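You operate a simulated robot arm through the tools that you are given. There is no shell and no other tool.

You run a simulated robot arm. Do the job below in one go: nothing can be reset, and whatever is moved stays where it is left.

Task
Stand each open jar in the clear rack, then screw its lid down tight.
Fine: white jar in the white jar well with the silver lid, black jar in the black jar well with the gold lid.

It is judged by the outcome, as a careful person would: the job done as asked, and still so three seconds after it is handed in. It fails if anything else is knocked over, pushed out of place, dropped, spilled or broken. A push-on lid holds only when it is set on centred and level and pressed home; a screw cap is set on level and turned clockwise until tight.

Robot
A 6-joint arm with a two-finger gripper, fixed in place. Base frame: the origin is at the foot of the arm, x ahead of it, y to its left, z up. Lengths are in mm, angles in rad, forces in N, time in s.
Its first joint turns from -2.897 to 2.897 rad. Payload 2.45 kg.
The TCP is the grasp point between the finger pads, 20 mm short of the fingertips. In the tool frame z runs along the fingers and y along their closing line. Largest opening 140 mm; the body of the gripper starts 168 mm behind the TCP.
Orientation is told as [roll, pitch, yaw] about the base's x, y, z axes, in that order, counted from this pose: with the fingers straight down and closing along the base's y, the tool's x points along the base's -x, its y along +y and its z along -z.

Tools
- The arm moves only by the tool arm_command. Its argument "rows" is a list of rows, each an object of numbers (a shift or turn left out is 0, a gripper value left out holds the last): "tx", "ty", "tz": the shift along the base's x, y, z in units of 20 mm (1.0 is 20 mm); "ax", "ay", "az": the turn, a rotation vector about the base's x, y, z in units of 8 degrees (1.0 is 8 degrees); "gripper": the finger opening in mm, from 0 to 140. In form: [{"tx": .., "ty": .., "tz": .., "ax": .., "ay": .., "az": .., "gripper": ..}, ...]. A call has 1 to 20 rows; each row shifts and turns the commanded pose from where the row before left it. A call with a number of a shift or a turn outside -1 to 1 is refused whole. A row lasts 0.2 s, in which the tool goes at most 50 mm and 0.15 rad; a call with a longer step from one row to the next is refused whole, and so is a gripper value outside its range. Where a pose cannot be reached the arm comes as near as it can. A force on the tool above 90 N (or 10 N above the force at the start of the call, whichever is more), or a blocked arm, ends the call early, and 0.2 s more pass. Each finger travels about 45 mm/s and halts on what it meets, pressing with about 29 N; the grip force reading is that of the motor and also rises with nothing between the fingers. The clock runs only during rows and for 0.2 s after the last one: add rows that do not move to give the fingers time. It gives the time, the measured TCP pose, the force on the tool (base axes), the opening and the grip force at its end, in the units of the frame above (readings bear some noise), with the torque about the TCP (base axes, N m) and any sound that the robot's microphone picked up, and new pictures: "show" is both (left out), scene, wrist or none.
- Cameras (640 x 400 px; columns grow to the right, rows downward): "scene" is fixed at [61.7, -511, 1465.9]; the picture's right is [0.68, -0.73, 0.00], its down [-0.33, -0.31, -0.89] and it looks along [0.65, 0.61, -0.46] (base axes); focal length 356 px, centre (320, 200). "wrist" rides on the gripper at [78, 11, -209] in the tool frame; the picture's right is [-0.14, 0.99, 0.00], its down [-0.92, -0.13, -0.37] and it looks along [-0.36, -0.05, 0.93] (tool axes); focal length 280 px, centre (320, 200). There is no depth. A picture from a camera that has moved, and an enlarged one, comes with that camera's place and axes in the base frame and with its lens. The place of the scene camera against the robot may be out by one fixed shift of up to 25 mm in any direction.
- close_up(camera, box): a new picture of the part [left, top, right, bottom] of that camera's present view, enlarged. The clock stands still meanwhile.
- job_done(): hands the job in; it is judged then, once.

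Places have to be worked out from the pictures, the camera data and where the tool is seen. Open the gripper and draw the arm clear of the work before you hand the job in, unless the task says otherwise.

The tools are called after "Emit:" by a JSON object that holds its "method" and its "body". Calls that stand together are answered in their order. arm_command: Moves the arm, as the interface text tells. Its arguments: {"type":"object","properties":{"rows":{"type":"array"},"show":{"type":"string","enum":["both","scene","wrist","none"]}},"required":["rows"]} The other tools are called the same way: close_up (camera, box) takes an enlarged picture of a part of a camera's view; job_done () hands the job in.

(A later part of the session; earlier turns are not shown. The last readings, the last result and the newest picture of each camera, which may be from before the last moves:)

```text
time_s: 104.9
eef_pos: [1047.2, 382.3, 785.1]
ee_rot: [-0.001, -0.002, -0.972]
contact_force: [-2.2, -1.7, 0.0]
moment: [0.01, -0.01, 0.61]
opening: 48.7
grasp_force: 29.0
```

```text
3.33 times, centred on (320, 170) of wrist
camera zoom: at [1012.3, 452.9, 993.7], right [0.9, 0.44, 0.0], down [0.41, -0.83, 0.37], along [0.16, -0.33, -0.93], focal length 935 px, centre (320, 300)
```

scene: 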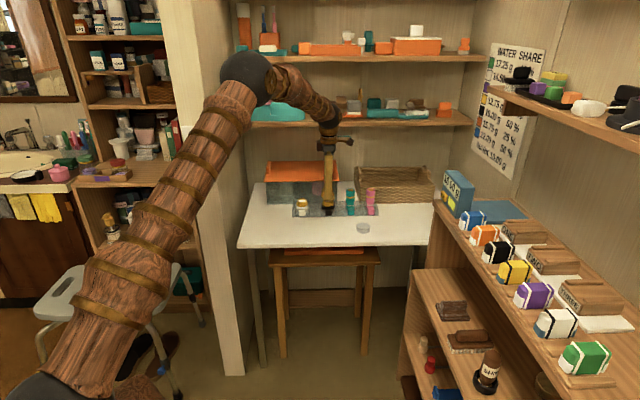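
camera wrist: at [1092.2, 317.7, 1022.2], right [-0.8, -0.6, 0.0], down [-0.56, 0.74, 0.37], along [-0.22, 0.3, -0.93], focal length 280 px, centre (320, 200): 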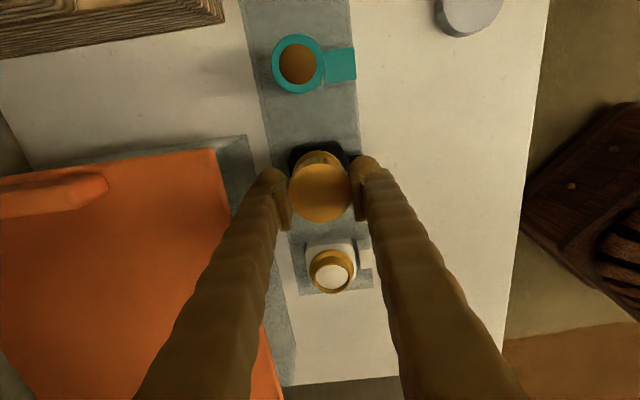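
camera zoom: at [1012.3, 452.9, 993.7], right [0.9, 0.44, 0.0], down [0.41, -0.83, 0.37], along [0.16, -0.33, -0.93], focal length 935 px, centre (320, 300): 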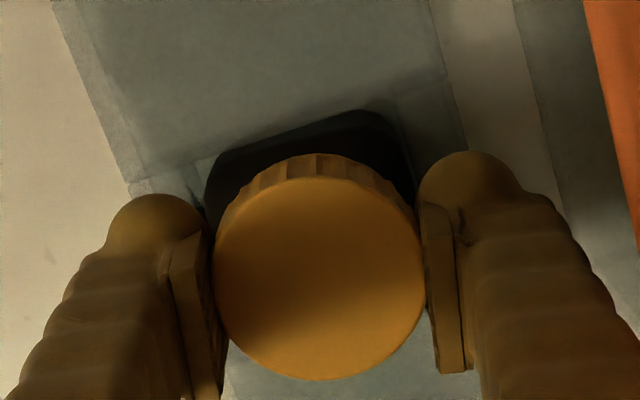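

The torque stays at 0.61 N·m, which is the level where the pads slip on the lid, so the lid has stopped turning. I open and inspect how it sits.

Emit:
{"method": "arm_command", "body": {"rows": [{"gripper": 54}, {"gripper": 62}, {}], "show": "none"}}

Emit:
{"method": "close_up", "body": {"camera": "scene", "box": [314, 188, 346, 212]}}

Emit:
{"method": "close_up", "body": {"camera": "wrist", "box": [240, 110, 400, 230]}}

```text
time_s: 105.7
eef_pos: [1046.6, 380.8, 784.0]
ee_rot: [-0.002, -0.001, -0.972]
contact_force: [-0.6, 0.4, -0.3]
moment: [0.02, -0.02, 0.0]
opening: 62.0
grasp_force: 0.0
```

```text
16.00 times, centred on (330, 200) of scene
camera zoom: at [61.7, -511.0, 1465.9], right [0.68, -0.73, 0.0], down [-0.33, -0.31, -0.89], along [0.65, 0.61, -0.46], focal length 5695 px, centre (160, 200)
```

zoom: 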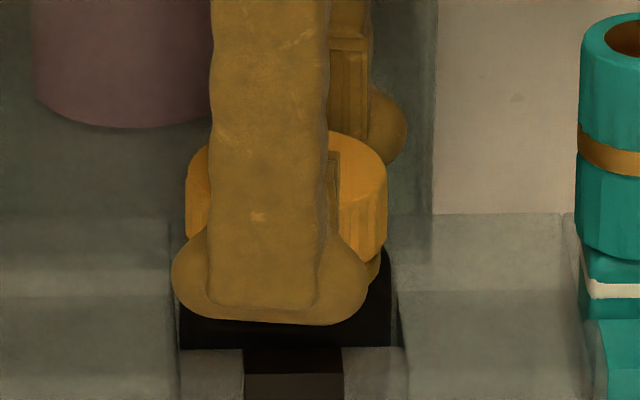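

```text
3.33 times, centred on (320, 170) of wrist
camera zoom: at [1012.3, 452.7, 993.8], right [0.9, 0.45, 0.0], down [0.41, -0.83, 0.37], along [0.16, -0.33, -0.93], focal length 935 px, centre (320, 300)
```

zoom: 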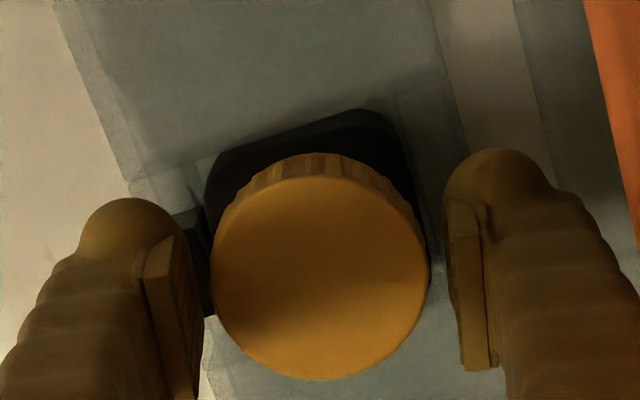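

The lid released cleanly. I raise straight up to see the lid without the fingers in front.

Emit:
{"method": "arm_command", "body": {"rows": [{"tz": 0.4}, {"tz": 0.8}, {"tz": 0.9}, {"tz": 0.9}, {}], "show": "none"}}

Emit:
{"method": "close_up", "body": {"camera": "scene", "box": [312, 190, 344, 214]}}

Emit:
{"method": "close_up", "body": {"camera": "wrist", "box": [260, 90, 380, 180]}}

```text
time_s: 106.9
eef_pos: [1048.8, 380.4, 842.7]
ee_rot: [-0.001, -0.002, -0.972]
contact_force: [1.0, 0.4, -0.1]
moment: [0.0, 0.0, -0.01]
opening: 62.1
grasp_force: 0.0
```

```text
16.00 times, centred on (328, 202) of scene
camera zoom: at [61.7, -511.0, 1465.9], right [0.68, -0.73, 0.0], down [-0.33, -0.31, -0.89], along [0.65, 0.61, -0.46], focal length 5695 px, centre (192, 168)
```

zoom: 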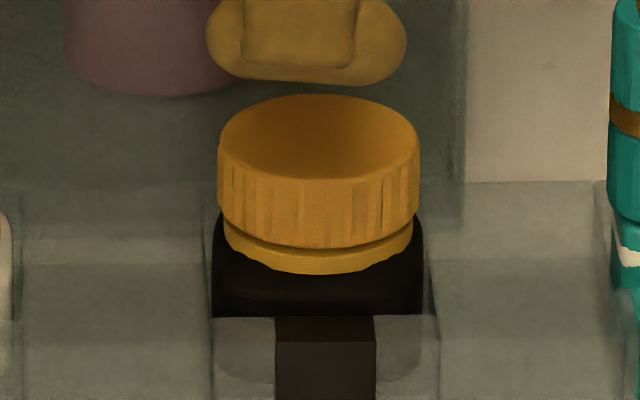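

```text
4.44 times, centred on (320, 135) of wrist
camera zoom: at [1012.6, 452.3, 1053.1], right [0.9, 0.45, 0.0], down [0.41, -0.83, 0.37], along [0.16, -0.33, -0.93], focal length 1246 px, centre (320, 489)
```

zoom: 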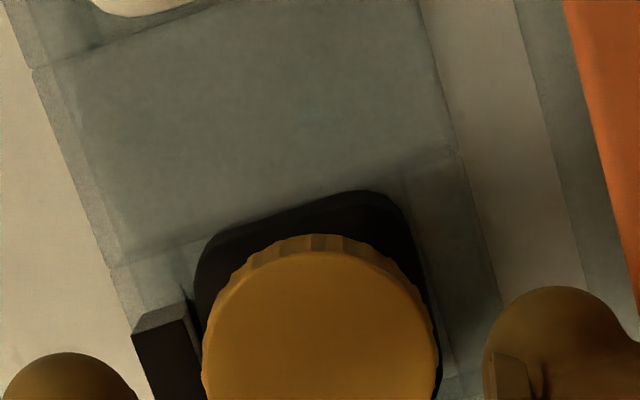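

The lid sits level, with a gap of roughly 3 mm between its edge and the collar. To make sure it is really tight, I rotate the wrist back counter-clockwise in free air and then re-grip for another clockwise turn.

Emit:
{"method": "arm_command", "body": {"rows": [{"az": 0.9375, "gripper": 70}, {"az": 0.9375}, {"az": 0.9375}, {"az": 0.9375}, {"az": 0.9375}, {"az": 0.9375}, {"az": 0.9375}, {"az": 0.9375}, {"az": 0.9375}, {"az": 0.9375}, {"az": 0.9375}, {"az": 0.9375}, {"az": 0.9375}, {"az": 0.9375}, {"az": 0.9375}, {"az": 0.9375}, {"az": 0.9375}, {"az": 0.9375}, {"az": 0.9375}, {"az": 0.9375}], "show": "none"}}

Emit:
{"method": "arm_command", "body": {"rows": [{"az": 0.9375}, {"az": 0.9375}, {"az": 0.9375}, {"az": 0.9375}, {"az": 0.9}, {}, {}], "show": "wrist"}}

Emit:
{"method": "close_up", "body": {"camera": "wrist", "box": [240, 90, 400, 210]}}

```text
time_s: 111.1
eef_pos: [1046.9, 382.1, 844.6]
ee_rot: [-0.003, -0.002, 1.649]
contact_force: [0.9, 0.9, -0.5]
moment: [0.01, 0.05, -0.01]
opening: 70.2
grasp_force: 0.0
```

```text
time_s: 112.7
eef_pos: [1048.8, 381.6, 844.4]
ee_rot: [-0.002, -0.002, 2.297]
contact_force: [0.8, 0.8, 0.0]
moment: [0.01, 0.03, 0.01]
opening: 70.0
grasp_force: 0.1
camera wrist: at [1090.6, 316.1, 1053.9], right [-0.83, -0.55, 0.0], down [-0.52, 0.77, 0.37], along [-0.2, 0.31, -0.93], focal length 280 px, centre (320, 200)
```

wrist: 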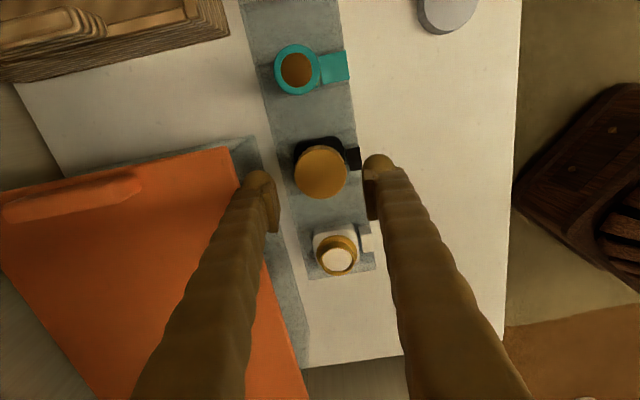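

```text
3.33 times, centred on (320, 150) of wrist
camera zoom: at [1090.6, 316.1, 1053.9], right [-0.83, -0.55, 0.0], down [-0.52, 0.77, 0.37], along [-0.2, 0.31, -0.93], focal length 935 px, centre (320, 367)
```

zoom: 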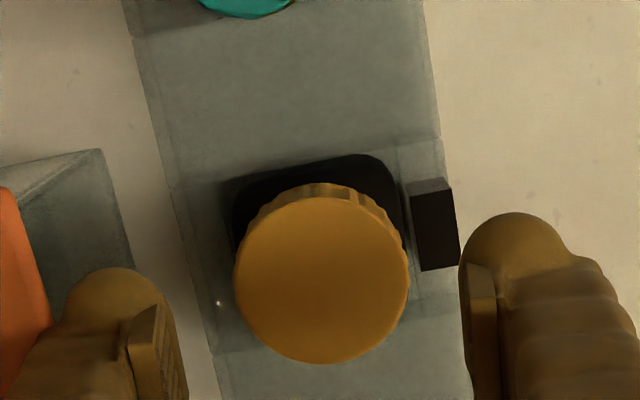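

The lid is centred between the fingers. I descend to TCP ≈776, which gives the pads a fuller bite, and close on the lid.

Emit:
{"method": "arm_command", "body": {"rows": [{"tz": -0.8}, {"tz": -0.8}, {"tz": -0.8}, {"tz": -0.8}, {"tz": -0.2}, {}, {"gripper": 58}, {"gripper": 52}, {"gripper": 46}, {}, {}], "show": "none"}}

Emit:
{"method": "arm_command", "body": {"rows": [{"az": -0.5}, {"az": -0.5}, {}], "show": "none"}}

```text
time_s: 115.1
eef_pos: [1047.0, 382.7, 774.8]
ee_rot: [-0.002, -0.002, 2.295]
contact_force: [-1.2, -3.9, -0.1]
moment: [-0.05, -0.01, 0.07]
opening: 48.2
grasp_force: 28.8
```

```text
time_s: 115.9
eef_pos: [1047.6, 382.1, 775.8]
ee_rot: [-0.002, -0.001, 2.157]
contact_force: [0.5, 2.0, -3.4]
moment: [-0.01, 0.04, 0.62]
opening: 48.2
grasp_force: 28.8
```

Torque jumped straight to 0.62 N·m within 8°, so the lid is already resisting at the slip limit. I turn another 30° with a bit of downward pressure to confirm that it no longer advances.

Emit:
{"method": "arm_command", "body": {"rows": [{"tz": -0.05}, {"az": -0.9}, {"az": -0.9}, {"az": -0.9}, {"az": -0.9}, {}], "show": "none"}}

Emit:
{"method": "close_up", "body": {"camera": "scene", "box": [312, 190, 344, 214]}}

Emit:
{"method": "close_up", "body": {"camera": "wrist", "box": [240, 110, 400, 230]}}

```text
time_s: 117.3
eef_pos: [1047.5, 382.7, 775.1]
ee_rot: [-0.002, -0.002, 1.653]
contact_force: [-3.9, -1.0, -6.4]
moment: [-0.13, 0.06, 0.52]
opening: 48.8
grasp_force: 29.1
```

```text
16.00 times, centred on (328, 202) of scene
camera zoom: at [61.7, -511.0, 1465.9], right [0.68, -0.73, 0.0], down [-0.33, -0.31, -0.89], along [0.65, 0.61, -0.46], focal length 5695 px, centre (192, 168)
```

zoom: 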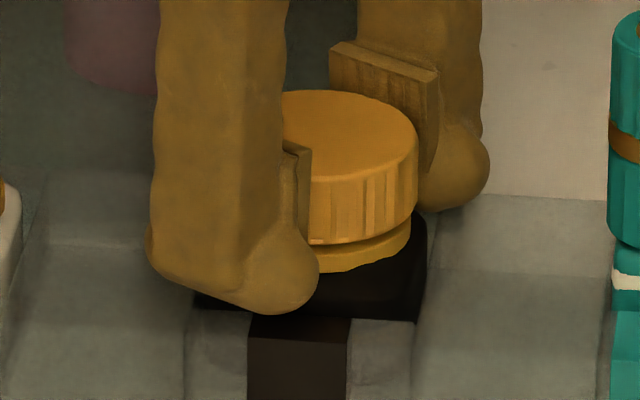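

```text
3.33 times, centred on (320, 170) of wrist
camera zoom: at [1041.7, 303.2, 984.2], right [-1.0, 0.06, 0.0], down [0.05, 0.93, 0.37], along [0.02, 0.37, -0.93], focal length 935 px, centre (320, 300)
```

zoom: 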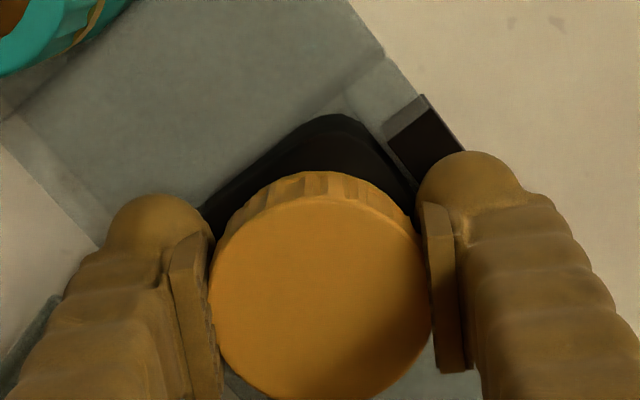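

The rack itself looks like it has rotated with the lid: the label and rack lines have shifted. I stop turning and look at the whole area.

Emit:
{"method": "close_up", "body": {"camera": "scene", "box": [280, 180, 392, 235]}}

Emit:
{"method": "close_up", "body": {"camera": "wrist", "box": [0, 0, 640, 400]}}

```text
5.71 times, centred on (336, 208) of scene
camera zoom: at [61.7, -511.0, 1465.9], right [0.68, -0.73, 0.0], down [-0.33, -0.31, -0.89], along [0.65, 0.61, -0.46], focal length 2034 px, centre (229, 157)
```

zoom: 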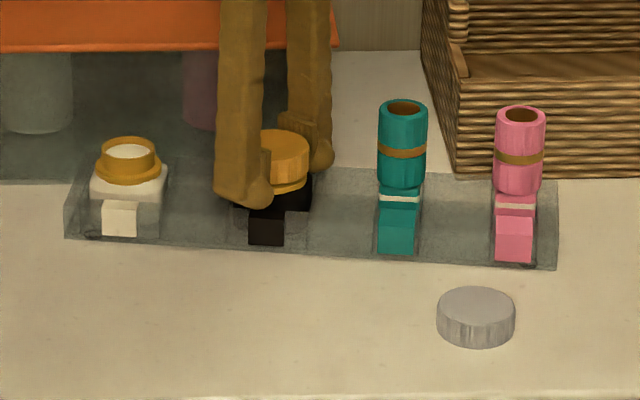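

```text
1.00 times, centred on (320, 200) of wrist (not enlarged: the box is as wide or as high as the picture)
camera zoom: at [1041.7, 303.2, 984.2], right [-1.0, 0.06, 0.0], down [0.05, 0.93, 0.37], along [0.02, 0.37, -0.93], focal length 280 px, centre (320, 200)
```

zoom: 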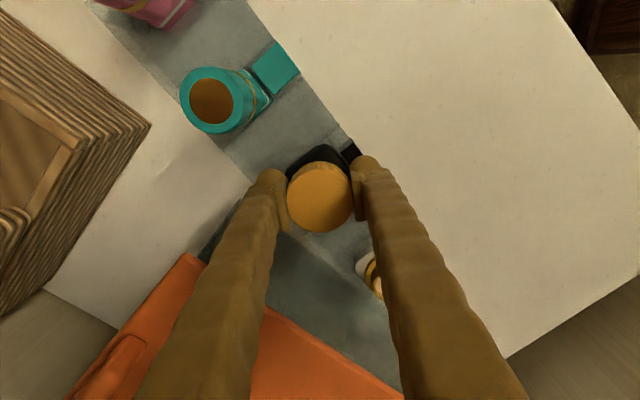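

The whole rack has turned about 10° clockwise around the black jar. The lid is tight enough that the rack moved before the lid did. I must put the rack back: I release the lid, rise, and measure the rack's present pose from above.

Emit:
{"method": "arm_command", "body": {"rows": [{"gripper": 54}, {"gripper": 64}, {}, {"tz": 0.5}, {"tz": 0.9}, {"tz": 0.9}, {"tz": 0.9}, {"tz": 0.9}, {"tz": 0.9}, {"tz": 0.9}, {}], "show": "scene"}}

Emit:
{"method": "arm_command", "body": {"rows": [{"az": -0.9, "gripper": 100}, {"az": -0.9, "tz": 0.5}, {"az": -0.9, "tz": 0.5}, {"az": -0.9, "tz": 0.5}, {"az": -0.9, "tz": 0.5}, {"az": -0.9, "tz": 0.5}, {"az": -0.8}, {}], "show": "wrist"}}

Emit:
{"method": "close_up", "body": {"camera": "scene", "box": [280, 180, 392, 235]}}

```text
time_s: 119.7
eef_pos: [1047.6, 381.8, 893.7]
ee_rot: [-0.001, -0.003, 1.653]
contact_force: [0.2, 0.9, 0.3]
moment: [-0.03, 0.01, 0.0]
opening: 64.2
grasp_force: 0.1
```

scene: 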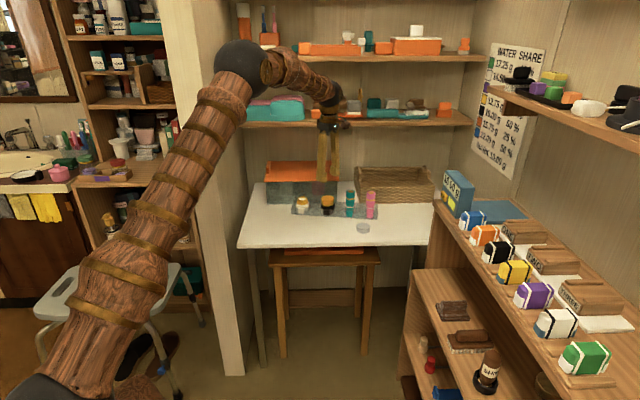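

```text
time_s: 121.5
eef_pos: [1047.7, 382.4, 943.3]
ee_rot: [-0.002, -0.001, 0.788]
contact_force: [-0.5, -0.2, -0.5]
moment: [-0.02, 0.01, -0.01]
opening: 100.1
grasp_force: 0.1
camera wrist: at [983.6, 334.3, 1153.1], right [-0.6, 0.8, 0.0], down [0.74, 0.56, 0.37], along [0.3, 0.22, -0.93], focal length 280 px, centre (320, 200)
```

wrist: 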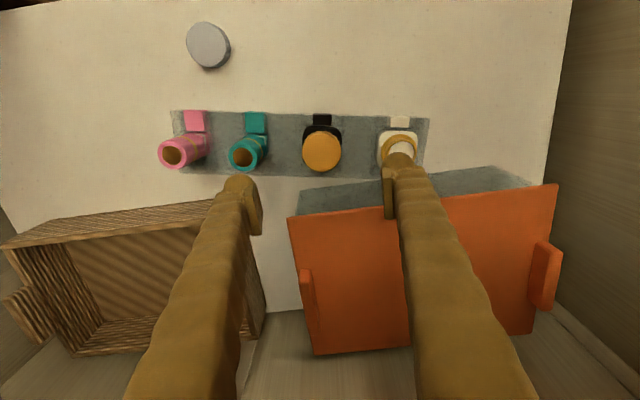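

```text
5.71 times, centred on (336, 208) of scene
camera zoom: at [61.7, -511.0, 1465.9], right [0.68, -0.73, 0.0], down [-0.33, -0.31, -0.89], along [0.65, 0.61, -0.46], focal length 2034 px, centre (229, 157)
```

zoom: 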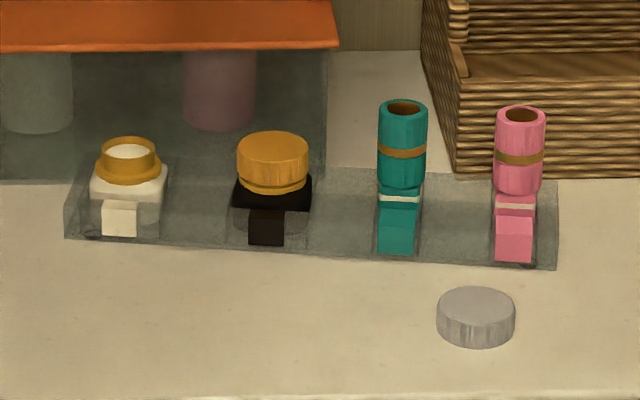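

I zoom in on the rack from above to measure its exact orientation and position.

Emit:
{"method": "close_up", "body": {"camera": "wrist", "box": [160, 90, 320, 190]}}

Emit:
{"method": "close_up", "body": {"camera": "wrist", "box": [290, 90, 450, 190]}}

```text
4.00 times, centred on (240, 140) of wrist
camera zoom: at [983.6, 334.3, 1153.1], right [-0.6, 0.8, 0.0], down [0.74, 0.56, 0.37], along [0.3, 0.22, -0.93], focal length 1122 px, centre (640, 440)
```

zoom: 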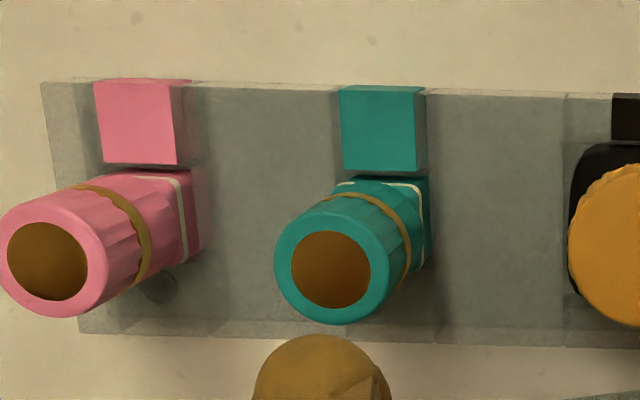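

```text
4.00 times, centred on (370, 140) of wrist
camera zoom: at [983.6, 334.3, 1153.1], right [-0.6, 0.8, 0.0], down [0.74, 0.56, 0.37], along [0.3, 0.22, -0.93], focal length 1122 px, centre (120, 440)
```

zoom: 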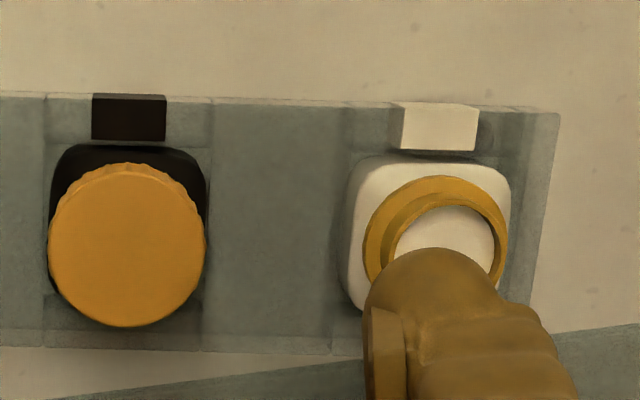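

Geometry check: the rack's corners (667,930) and (313,990) match a pure 9.5° clockwise turn about the black jar's axis, so everything on it is intact. The plan is to grasp the rack across its 86 mm width near the teal bottle and rotate it back 9.5°. I move above that spot with the tool aligned to the rack.

Emit:
{"method": "arm_command", "body": {"rows": [{"az": 0.913, "tx": 0.21, "ty": -0.319}, {"az": 0.913, "tx": 0.21, "ty": -0.319}, {"az": 0.913, "tx": 0.21, "ty": -0.319}, {"az": 0.913, "tx": 0.21, "ty": -0.319}, {"az": 0.913, "tx": 0.21, "ty": -0.319}, {"az": 0.913, "tx": 0.21, "ty": -0.319}, {"az": 0.913, "tx": 0.21, "ty": -0.319}, {"az": 0.913, "tx": 0.21, "ty": -0.319}, {"az": 0.913, "tx": 0.21, "ty": -0.319}, {"az": 0.913, "tx": 0.21, "ty": -0.319}, {"az": 0.913, "tx": 0.21, "ty": -0.319}, {"tz": -0.5}, {"tz": -0.5}, {}, {}], "show": "both"}}

```text
time_s: 124.7
eef_pos: [1094.0, 310.6, 922.6]
ee_rot: [-0.001, -0.003, 2.19]
contact_force: [0.1, -0.4, 0.3]
moment: [-0.02, 0.0, -0.01]
opening: 99.8
grasp_force: 0.1
camera wrist: at [1129.6, 241.3, 1133.0], right [-0.89, -0.46, 0.0], down [-0.43, 0.82, 0.37], along [-0.17, 0.33, -0.93], focal length 280 px, centre (320, 200)
```

scene: 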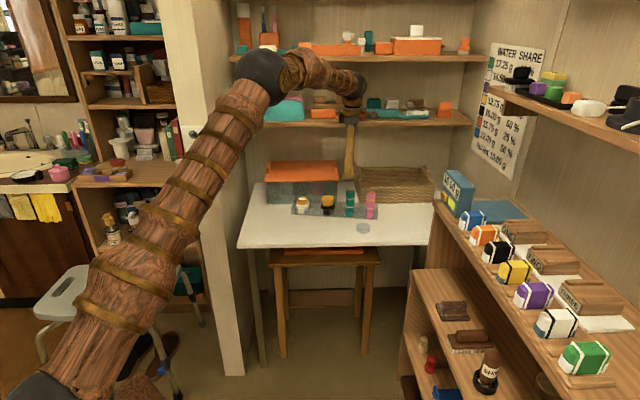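
wrist: 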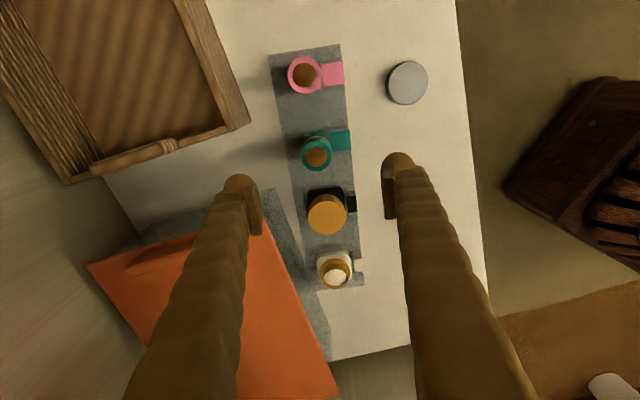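

The tool is centred over the rack at the teal bottle and aligned with it. The fingers will pass in front of and behind the rack, clear of the basket and box. I descend to just above rack height and check.

Emit:
{"method": "arm_command", "body": {"rows": [{"tz": -0.9}, {"tz": -0.9}, {"tz": -0.9}, {"tz": -0.9}, {"tz": -0.9}, {"tz": -0.9}, {"tz": -0.9}, {"tz": -0.9}, {}, {}], "show": "both"}}

Emit:
{"method": "close_up", "body": {"camera": "scene", "box": [320, 180, 384, 225]}}

```text
time_s: 126.9
eef_pos: [1094.1, 310.5, 779.8]
ee_rot: [-0.001, -0.002, 2.188]
contact_force: [0.4, 0.4, 0.1]
moment: [0.0, 0.01, -0.01]
opening: 100.0
grasp_force: 0.0
camera wrist: at [1129.5, 240.4, 989.5], right [-0.89, -0.46, 0.0], down [-0.43, 0.82, 0.37], along [-0.17, 0.33, -0.93], focal length 280 px, centre (320, 200)
```

scene: 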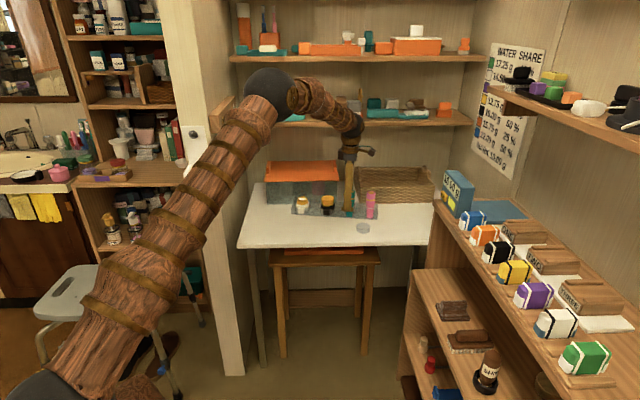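
wrist: 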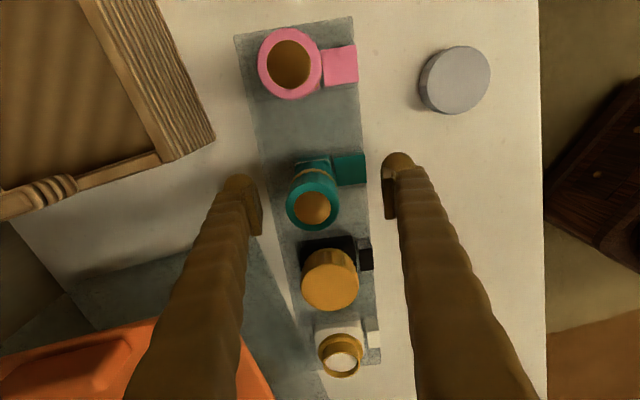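

```text
8.89 times, centred on (352, 202) of scene
camera zoom: at [61.7, -511.0, 1465.9], right [0.68, -0.73, 0.0], down [-0.33, -0.31, -0.89], along [0.65, 0.61, -0.46], focal length 3164 px, centre (36, 178)
```

zoom: 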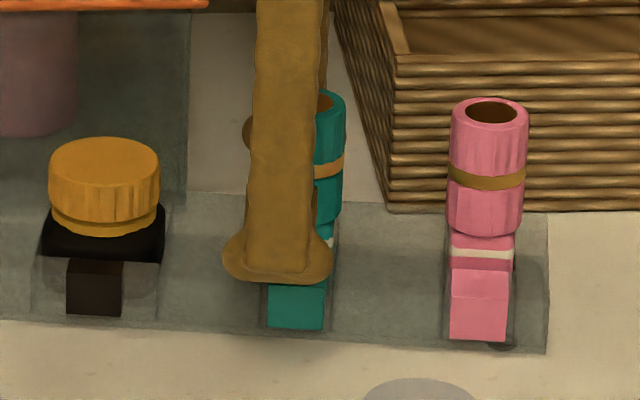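

The fingers straddle the rack. I zoom in to centre precisely, so that closing does not shove it sideways.

Emit:
{"method": "close_up", "body": {"camera": "wrist", "box": [220, 130, 420, 255]}}

```text
3.20 times, centred on (320, 192) of wrist
camera zoom: at [1129.5, 240.4, 989.5], right [-0.89, -0.46, 0.0], down [-0.43, 0.82, 0.37], along [-0.17, 0.33, -0.93], focal length 897 px, centre (320, 224)
```

zoom: 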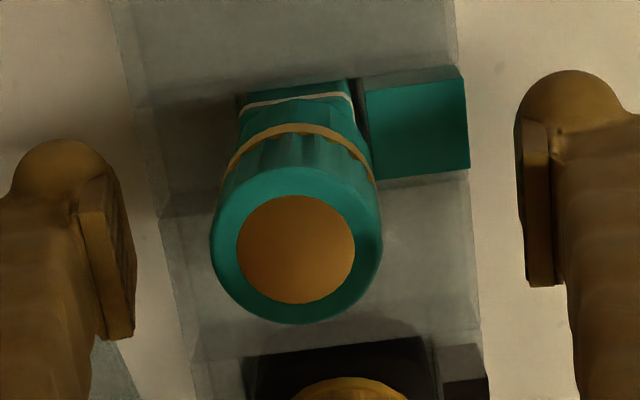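

The rack centre is about 2.9 mm toward the back relative to the tool. I shift by that amount and lower the fingers beside the rack.

Emit:
{"method": "arm_command", "body": {"rows": [{"tx": 0.118, "ty": 0.084}, {}, {"tz": -0.6}, {"tz": -0.6}, {"tz": -0.55}, {}, {}], "show": "none"}}

Emit:
{"method": "close_up", "body": {"camera": "wrist", "box": [220, 130, 420, 255]}}

Emit:
{"method": "close_up", "body": {"camera": "scene", "box": [320, 180, 384, 225]}}

```text
time_s: 128.5
eef_pos: [1097.3, 311.6, 743.3]
ee_rot: [-0.001, 0.0, 2.188]
contact_force: [-0.2, 0.1, 0.2]
moment: [0.03, 0.03, 0.04]
opening: 100.1
grasp_force: 0.0
```

```text
3.20 times, centred on (320, 192) of wrist
camera zoom: at [1132.8, 241.8, 953.9], right [-0.89, -0.46, 0.0], down [-0.43, 0.82, 0.37], along [-0.17, 0.33, -0.93], focal length 897 px, centre (320, 224)
```

zoom: 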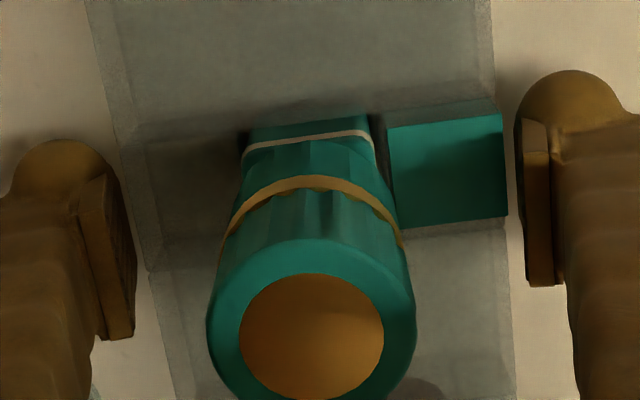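

```text
8.89 times, centred on (352, 202) of scene
camera zoom: at [61.7, -511.0, 1465.9], right [0.68, -0.73, 0.0], down [-0.33, -0.31, -0.89], along [0.65, 0.61, -0.46], focal length 3164 px, centre (36, 178)
```

zoom: 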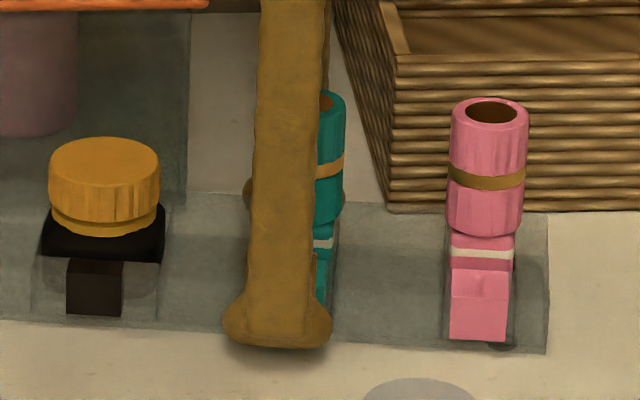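

The rack is now centred between the fingers. I close gently onto its front and back faces (expecting about 86 mm).

Emit:
{"method": "arm_command", "body": {"rows": [{"gripper": 94}, {"gripper": 90}, {}], "show": "none"}}

Emit:
{"method": "arm_command", "body": {"rows": [{"gripper": 87}, {}, {"gripper": 84}, {}, {"gripper": 80}, {}], "show": "none"}}

Emit:
{"method": "close_up", "body": {"camera": "scene", "box": [280, 180, 392, 235]}}

Emit:
{"method": "close_up", "body": {"camera": "wrist", "box": [220, 130, 420, 255]}}

```text
time_s: 129.3
eef_pos: [1097.9, 312.1, 744.0]
ee_rot: [-0.001, -0.002, 2.188]
contact_force: [3.9, 2.2, 0.8]
moment: [0.04, -0.01, -0.02]
opening: 90.7
grasp_force: 29.3
```

```text
time_s: 130.7
eef_pos: [1097.3, 312.4, 744.3]
ee_rot: [-0.002, -0.003, 2.187]
contact_force: [3.8, 2.7, 0.9]
moment: [0.01, -0.01, -0.01]
opening: 90.9
grasp_force: 28.8
```

```text
5.71 times, centred on (336, 208) of scene
camera zoom: at [61.7, -511.0, 1465.9], right [0.68, -0.73, 0.0], down [-0.33, -0.31, -0.89], along [0.65, 0.61, -0.46], focal length 2034 px, centre (229, 157)
```

zoom: 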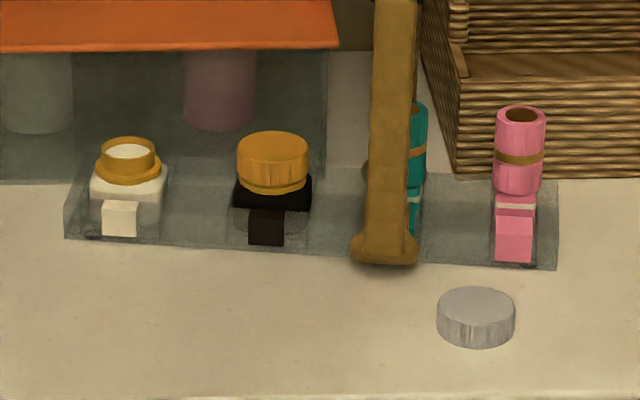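

```text
3.20 times, centred on (320, 192) of wrist
camera zoom: at [1132.9, 241.8, 954.0], right [-0.89, -0.46, 0.0], down [-0.43, 0.82, 0.37], along [-0.17, 0.33, -0.93], focal length 897 px, centre (320, 224)
```

zoom: 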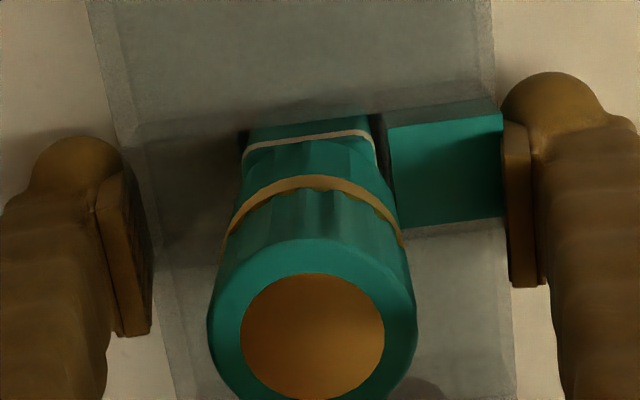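

The rack is held firmly (91 mm, 29 N) with nothing disturbed. I rotate it back counter-clockwise about the black jar's axis, the first half slowly.

Emit:
{"method": "arm_command", "body": {"rows": [{"tx": 0.036, "ty": 0.0272, "az": 0.0742}, {"tx": 0.036, "ty": 0.0273, "az": 0.0742}, {"tx": 0.0354, "ty": 0.0279, "az": 0.0742}, {"tx": 0.0354, "ty": 0.028, "az": 0.0742}, {"tx": 0.0349, "ty": 0.0287, "az": 0.0742}, {"tx": 0.0348, "ty": 0.0287, "az": 0.0742}, {"tx": 0.0343, "ty": 0.0294, "az": 0.0742}, {"tx": 0.0342, "ty": 0.0294, "az": 0.0742}, {}], "show": "wrist"}}

Emit:
{"method": "close_up", "body": {"camera": "scene", "box": [280, 180, 392, 235]}}

```text
time_s: 132.7
eef_pos: [1102.1, 317.9, 743.9]
ee_rot: [-0.002, -0.001, 2.271]
contact_force: [-1.7, 0.7, 10.0]
moment: [0.1, 0.03, -1.08]
opening: 92.0
grasp_force: 28.8
camera wrist: at [1143.1, 250.9, 954.0], right [-0.85, -0.53, 0.0], down [-0.5, 0.78, 0.37], along [-0.2, 0.31, -0.93], focal length 280 px, centre (320, 200)
```

wrist: 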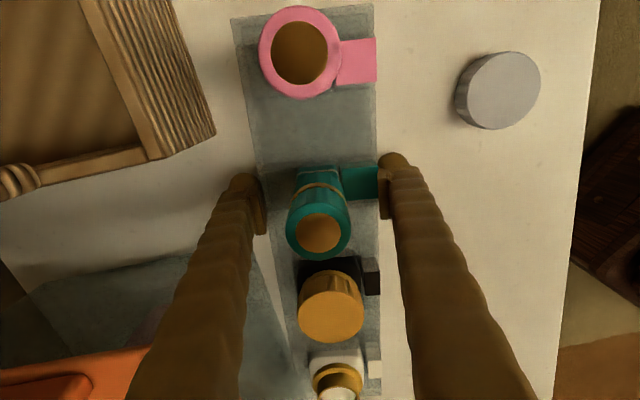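

```text
5.71 times, centred on (336, 208) of scene
camera zoom: at [61.7, -511.0, 1465.9], right [0.68, -0.73, 0.0], down [-0.33, -0.31, -0.89], along [0.65, 0.61, -0.46], focal length 2034 px, centre (229, 157)
```

zoom: 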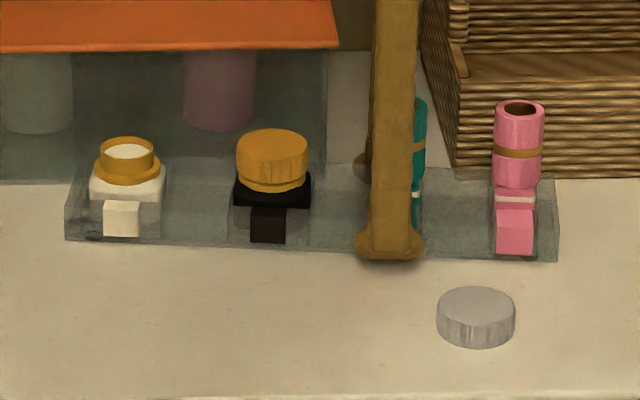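

The rack is following, though with some lag: about 2.6° so far for 4.75° of tool rotation, with the resisting torque near 1 N·m. I continue with the second half.

Emit:
{"method": "arm_command", "body": {"rows": [{"tx": 0.0336, "ty": 0.0301, "az": 0.0742}, {"tx": 0.0336, "ty": 0.0301, "az": 0.0742}, {"tx": 0.033, "ty": 0.0308, "az": 0.0742}, {"tx": 0.033, "ty": 0.0308, "az": 0.0742}, {"tx": 0.0324, "ty": 0.0315, "az": 0.0742}, {"tx": 0.0323, "ty": 0.0314, "az": 0.0742}, {"tx": 0.0317, "ty": 0.0322, "az": 0.0742}, {"tx": 0.0317, "ty": 0.0321, "az": 0.0742}, {}], "show": "wrist"}}

Emit:
{"method": "close_up", "body": {"camera": "scene", "box": [280, 180, 392, 235]}}

Emit:
{"method": "close_up", "body": {"camera": "scene", "box": [286, 185, 350, 220]}}

```text
time_s: 134.7
eef_pos: [1106.8, 323.6, 744.9]
ee_rot: [0.0, -0.003, 2.355]
contact_force: [-0.2, -5.0, 11.0]
moment: [-0.03, 0.03, -1.37]
opening: 92.7
grasp_force: 28.5
camera wrist: at [1153.3, 259.5, 954.3], right [-0.8, -0.6, 0.0], down [-0.56, 0.74, 0.37], along [-0.22, 0.3, -0.93], focal length 280 px, centre (320, 200)
```

wrist: 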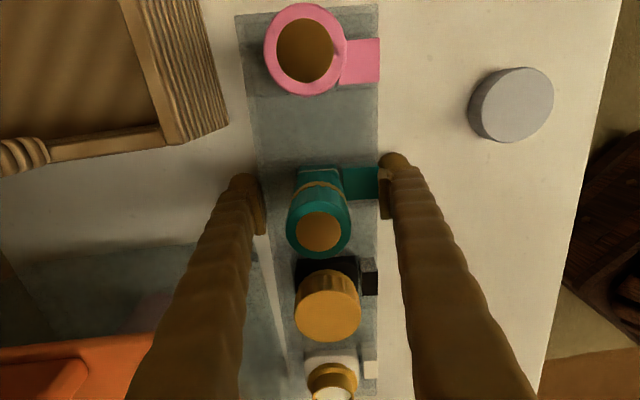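

```text
5.71 times, centred on (336, 208) of scene
camera zoom: at [61.7, -511.0, 1465.9], right [0.68, -0.73, 0.0], down [-0.33, -0.31, -0.89], along [0.65, 0.61, -0.46], focal length 2034 px, centre (229, 157)
```

zoom: 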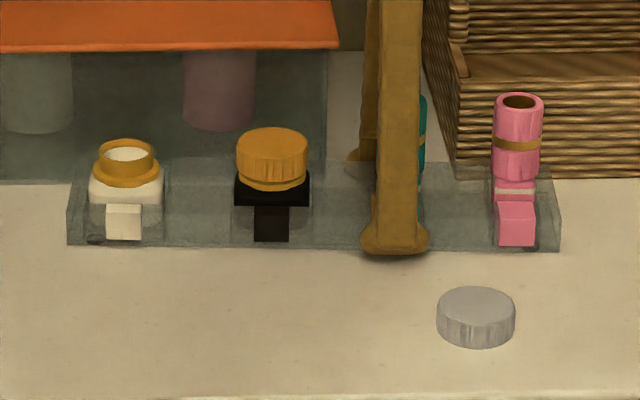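

```text
10.00 times, centred on (318, 202) of scene
camera zoom: at [61.7, -511.0, 1465.9], right [0.68, -0.73, 0.0], down [-0.33, -0.31, -0.89], along [0.65, 0.61, -0.46], focal length 3559 px, centre (340, 175)
```

zoom: 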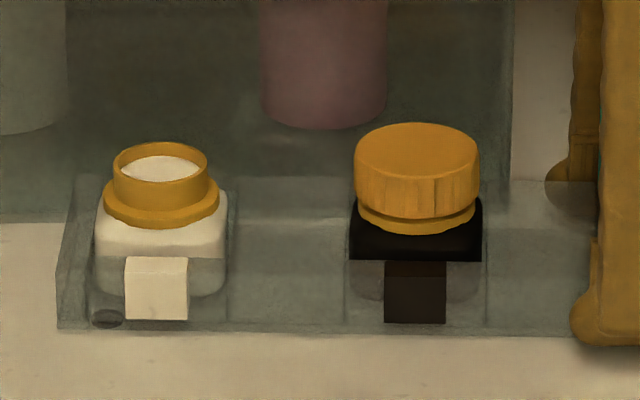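

The rack has come back by about 6.7° and lags the tool by about 3°. I rotate the tool a further 3.6° in place, then compare with the reference picture.

Emit:
{"method": "arm_command", "body": {"rows": [{"az": 0.075}, {"az": 0.075}, {"az": 0.075}, {"az": 0.075}, {"az": 0.075}, {"az": 0.075}, {}], "show": "none"}}

Emit:
{"method": "close_up", "body": {"camera": "scene", "box": [280, 180, 392, 235]}}

Emit:
{"method": "close_up", "body": {"camera": "scene", "box": [286, 185, 350, 220]}}

```text
time_s: 136.3
eef_pos: [1106.8, 322.2, 745.2]
ee_rot: [-0.004, -0.002, 2.416]
contact_force: [3.4, -2.1, 17.3]
moment: [0.13, 0.0, -1.64]
opening: 94.4
grasp_force: 28.3
```

```text
5.71 times, centred on (336, 208) of scene
camera zoom: at [61.7, -511.0, 1465.9], right [0.68, -0.73, 0.0], down [-0.33, -0.31, -0.89], along [0.65, 0.61, -0.46], focal length 2034 px, centre (229, 157)
```

zoom: 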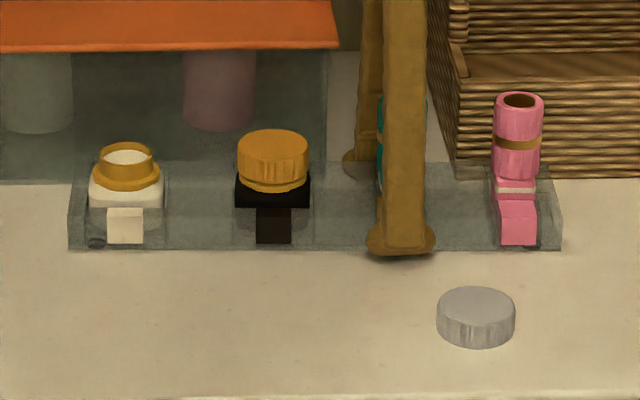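

```text
10.00 times, centred on (318, 202) of scene
camera zoom: at [61.7, -511.0, 1465.9], right [0.68, -0.73, 0.0], down [-0.33, -0.31, -0.89], along [0.65, 0.61, -0.46], focal length 3559 px, centre (340, 175)
```

zoom: 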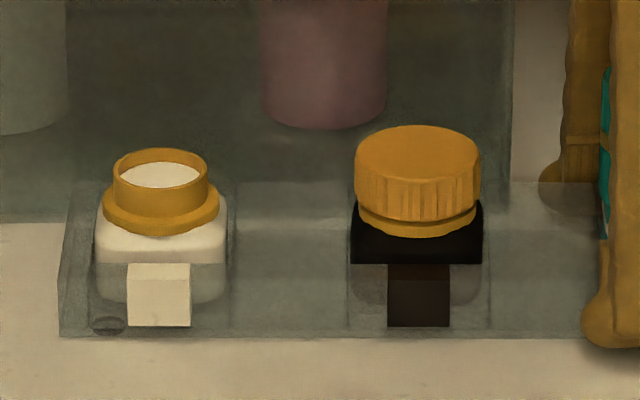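

Still about 3° short; the pads are at their torque limit. I use the present grip for the small shift still needed here (+2.5 mm along the rack, +1.5 mm back), then check.

Emit:
{"method": "arm_command", "body": {"rows": [{"tx": 0.047, "ty": -0.012}, {"tx": 0.047, "ty": -0.012}, {"tx": 0.047, "ty": -0.011}, {}], "show": "none"}}

Emit:
{"method": "close_up", "body": {"camera": "scene", "box": [286, 185, 350, 220]}}

Emit:
{"method": "close_up", "body": {"camera": "scene", "box": [326, 185, 390, 220]}}

```text
time_s: 137.3
eef_pos: [1109.6, 321.6, 744.6]
ee_rot: [-0.004, -0.003, 2.418]
contact_force: [-14.5, 1.8, 24.3]
moment: [-0.26, 0.09, -1.05]
opening: 94.2
grasp_force: 29.3
```

```text
10.00 times, centred on (318, 202) of scene
camera zoom: at [61.7, -511.0, 1465.9], right [0.68, -0.73, 0.0], down [-0.33, -0.31, -0.89], along [0.65, 0.61, -0.46], focal length 3559 px, centre (340, 175)
```

zoom: 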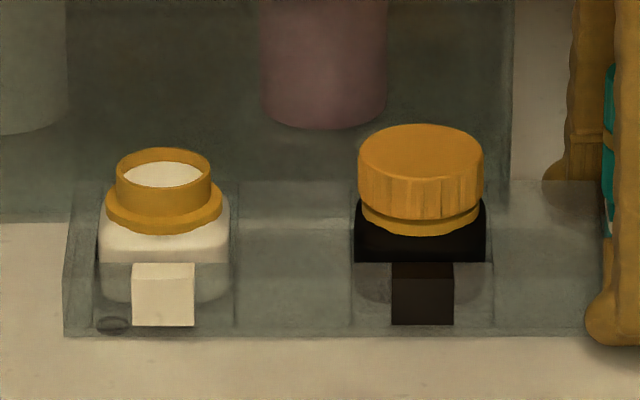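

```text
10.00 times, centred on (358, 202) of scene
camera zoom: at [61.7, -511.0, 1465.9], right [0.68, -0.73, 0.0], down [-0.33, -0.31, -0.89], along [0.65, 0.61, -0.46], focal length 3559 px, centre (-60, 175)
```

zoom: 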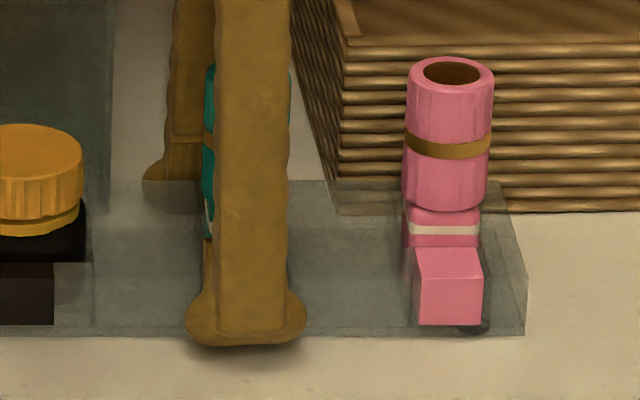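

Now the pink end and the along-rack position match the original picture (pink label back at 374.3/215.0 px). What remains is the white end, about 10 mm too far back. I release the rack, and will draw the white end forward by its seated jar, which pulls the well wall with it.

Emit:
{"method": "arm_command", "body": {"rows": [{"gripper": 98}, {"gripper": 104}, {}, {"tz": 0.4}, {"tz": 0.8}, {"tz": 0.9}, {"tz": 0.9}, {"tz": 0.9}, {"tz": 0.9}, {"tz": 0.9}, {"tz": 0.9}, {"tz": 0.9}, {"tz": 0.5}, {}], "show": "both"}}

Emit:
{"method": "close_up", "body": {"camera": "scene", "box": [286, 185, 350, 220]}}

Emit:
{"method": "close_up", "body": {"camera": "scene", "box": [326, 185, 390, 220]}}

```text
time_s: 140.3
eef_pos: [1110.3, 322.6, 904.4]
ee_rot: [-0.001, -0.003, 2.418]
contact_force: [0.7, 0.0, 0.3]
moment: [0.0, 0.03, -0.01]
opening: 104.1
grasp_force: 0.0
camera wrist: at [1160.9, 261.5, 1115.1], right [-0.76, -0.65, 0.0], down [-0.6, 0.7, 0.37], along [-0.24, 0.28, -0.93], focal length 280 px, centre (320, 200)
```

scene: 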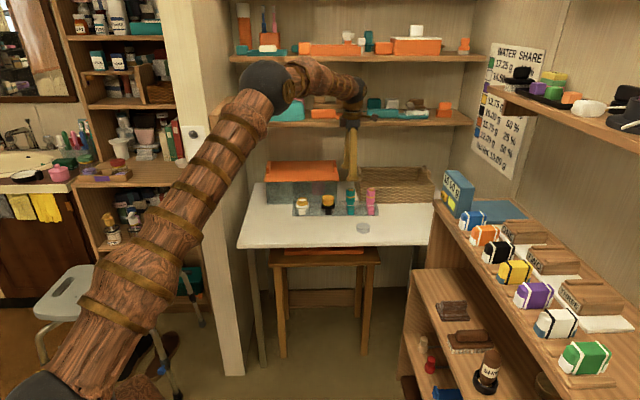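
wrist: 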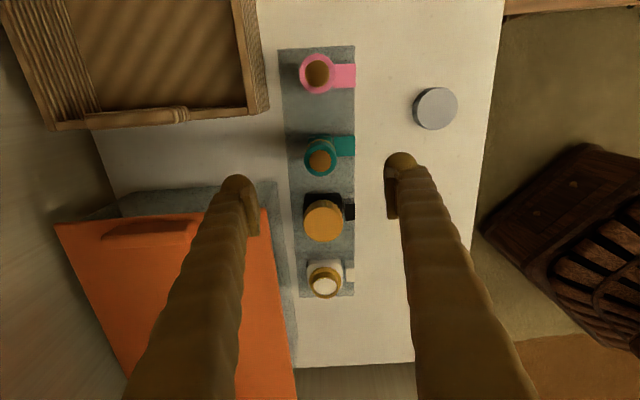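

```text
10.00 times, centred on (318, 202) of scene
camera zoom: at [61.7, -511.0, 1465.9], right [0.68, -0.73, 0.0], down [-0.33, -0.31, -0.89], along [0.65, 0.61, -0.46], focal length 3559 px, centre (340, 175)
```

zoom: 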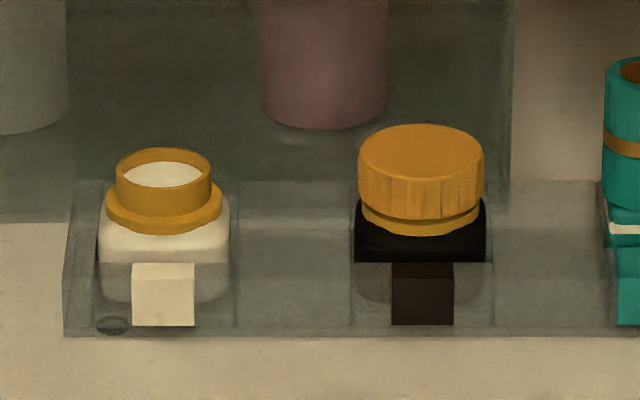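

```text
10.00 times, centred on (358, 202) of scene
camera zoom: at [61.7, -511.0, 1465.9], right [0.68, -0.73, 0.0], down [-0.33, -0.31, -0.89], along [0.65, 0.61, -0.46], focal length 3559 px, centre (-60, 175)
```

zoom: 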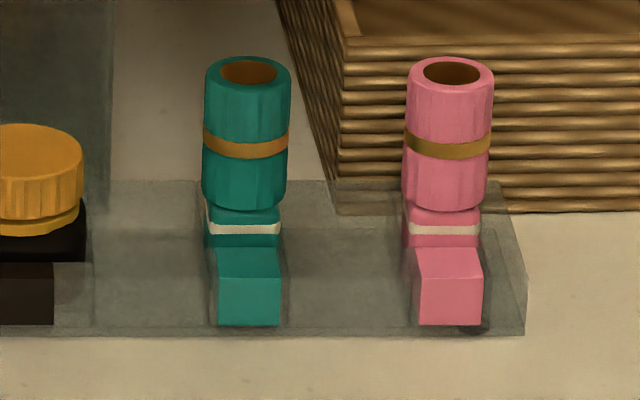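

The rack stands straight again except for the remaining ~2.3° at the white end. I go above the white jar (≈(977,464)) with the tool turned back to the front-facing orientation.

Emit:
{"method": "arm_command", "body": {"rows": [{"az": -0.918, "tx": -0.51, "ty": 0.546, "gripper": 80}, {"az": -0.918, "tx": -0.51, "ty": 0.546}, {"az": -0.918, "tx": -0.51, "ty": 0.546}, {"az": -0.918, "tx": -0.51, "ty": 0.546}, {"az": -0.918, "tx": -0.51, "ty": 0.546}, {"az": -0.918, "tx": -0.51, "ty": 0.546}, {"az": -0.918, "tx": -0.51, "ty": 0.546}, {"az": -0.918, "tx": -0.51, "ty": 0.546}, {"az": -0.918, "tx": -0.51, "ty": 0.546}, {"az": -0.918, "tx": -0.51, "ty": 0.546}, {"az": -0.918, "tx": -0.51, "ty": 0.546}, {"az": -0.918, "tx": -0.51, "ty": 0.546}, {"az": -0.918, "tx": -0.51, "ty": 0.546}, {"tz": -0.9}, {"tz": -0.9}, {"tz": -0.9}, {}, {}], "show": "both"}}

Emit:
{"method": "close_up", "body": {"camera": "wrist", "box": [240, 110, 400, 230]}}

```text
time_s: 144.1
eef_pos: [977.2, 465.1, 850.9]
ee_rot: [-0.003, -0.003, 0.753]
contact_force: [0.2, 0.2, 1.1]
moment: [0.0, 0.01, 0.02]
opening: 79.6
grasp_force: 0.1
camera wrist: at [912.3, 419.1, 1060.7], right [-0.58, 0.82, 0.0], down [0.76, 0.54, 0.37], along [0.3, 0.21, -0.93], focal length 280 px, centre (320, 200)
```

scene: 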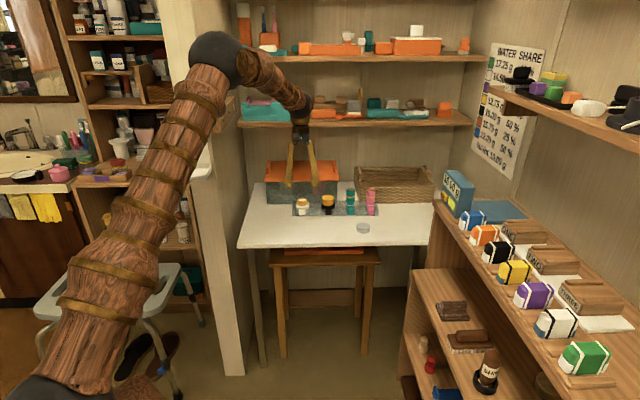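
wrist: 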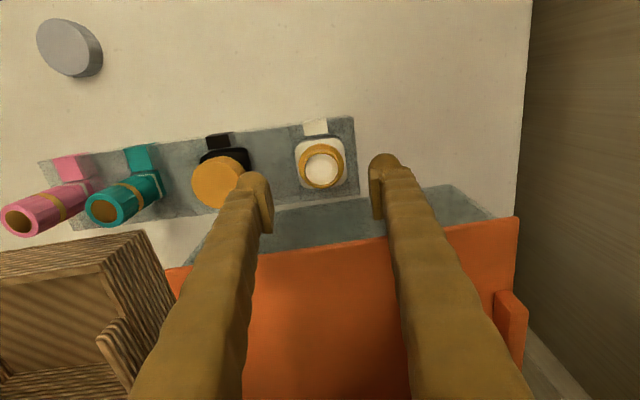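

```text
3.33 times, centred on (320, 170) of wrist
camera zoom: at [912.3, 419.1, 1060.7], right [-0.58, 0.82, 0.0], down [0.76, 0.54, 0.37], along [0.3, 0.21, -0.93], focal length 935 px, centre (320, 300)
```

zoom: 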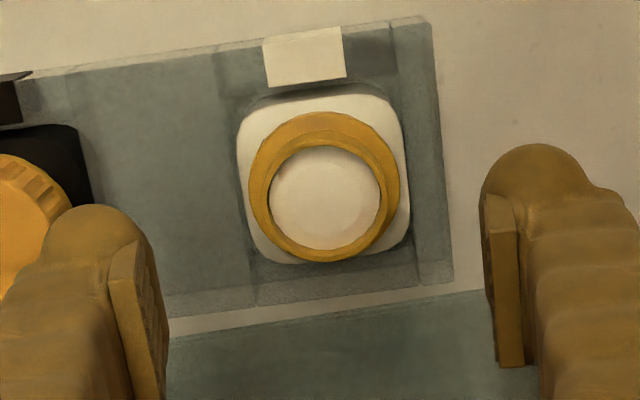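

The white jar is nearly under the tool. I centre it and lower to the collar-grip height with a 66 mm opening.

Emit:
{"method": "arm_command", "body": {"rows": [{"tx": -0.042, "ty": 0.042, "gripper": 66}, {"tz": -0.8}, {"tz": -0.8}, {"tz": -0.8}, {"tz": -0.8}, {"tz": -0.72}, {}, {}], "show": "none"}}

Emit:
{"method": "close_up", "body": {"camera": "wrist", "box": [240, 110, 400, 230]}}

Emit:
{"method": "close_up", "body": {"camera": "scene", "box": [286, 185, 350, 220]}}

```text
time_s: 145.9
eef_pos: [976.2, 464.3, 771.2]
ee_rot: [-0.001, -0.001, 0.752]
contact_force: [0.9, 0.5, -0.1]
moment: [-0.01, -0.03, -0.01]
opening: 65.7
grasp_force: 0.0
```

```text
3.33 times, centred on (320, 170) of wrist
camera zoom: at [911.0, 419.7, 980.9], right [-0.58, 0.82, 0.0], down [0.76, 0.54, 0.37], along [0.3, 0.21, -0.93], focal length 935 px, centre (320, 300)
```

zoom: 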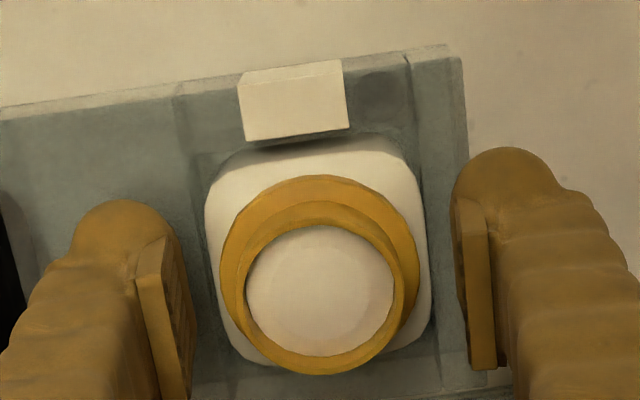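

```text
10.00 times, centred on (318, 202) of scene
camera zoom: at [61.7, -511.0, 1465.9], right [0.68, -0.73, 0.0], down [-0.33, -0.31, -0.89], along [0.65, 0.61, -0.46], focal length 3559 px, centre (340, 175)
```

zoom: 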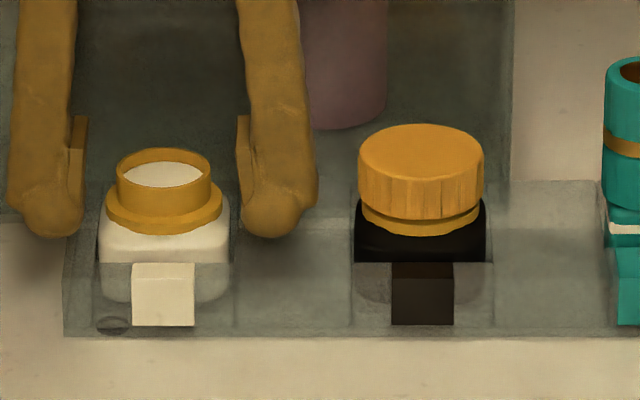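

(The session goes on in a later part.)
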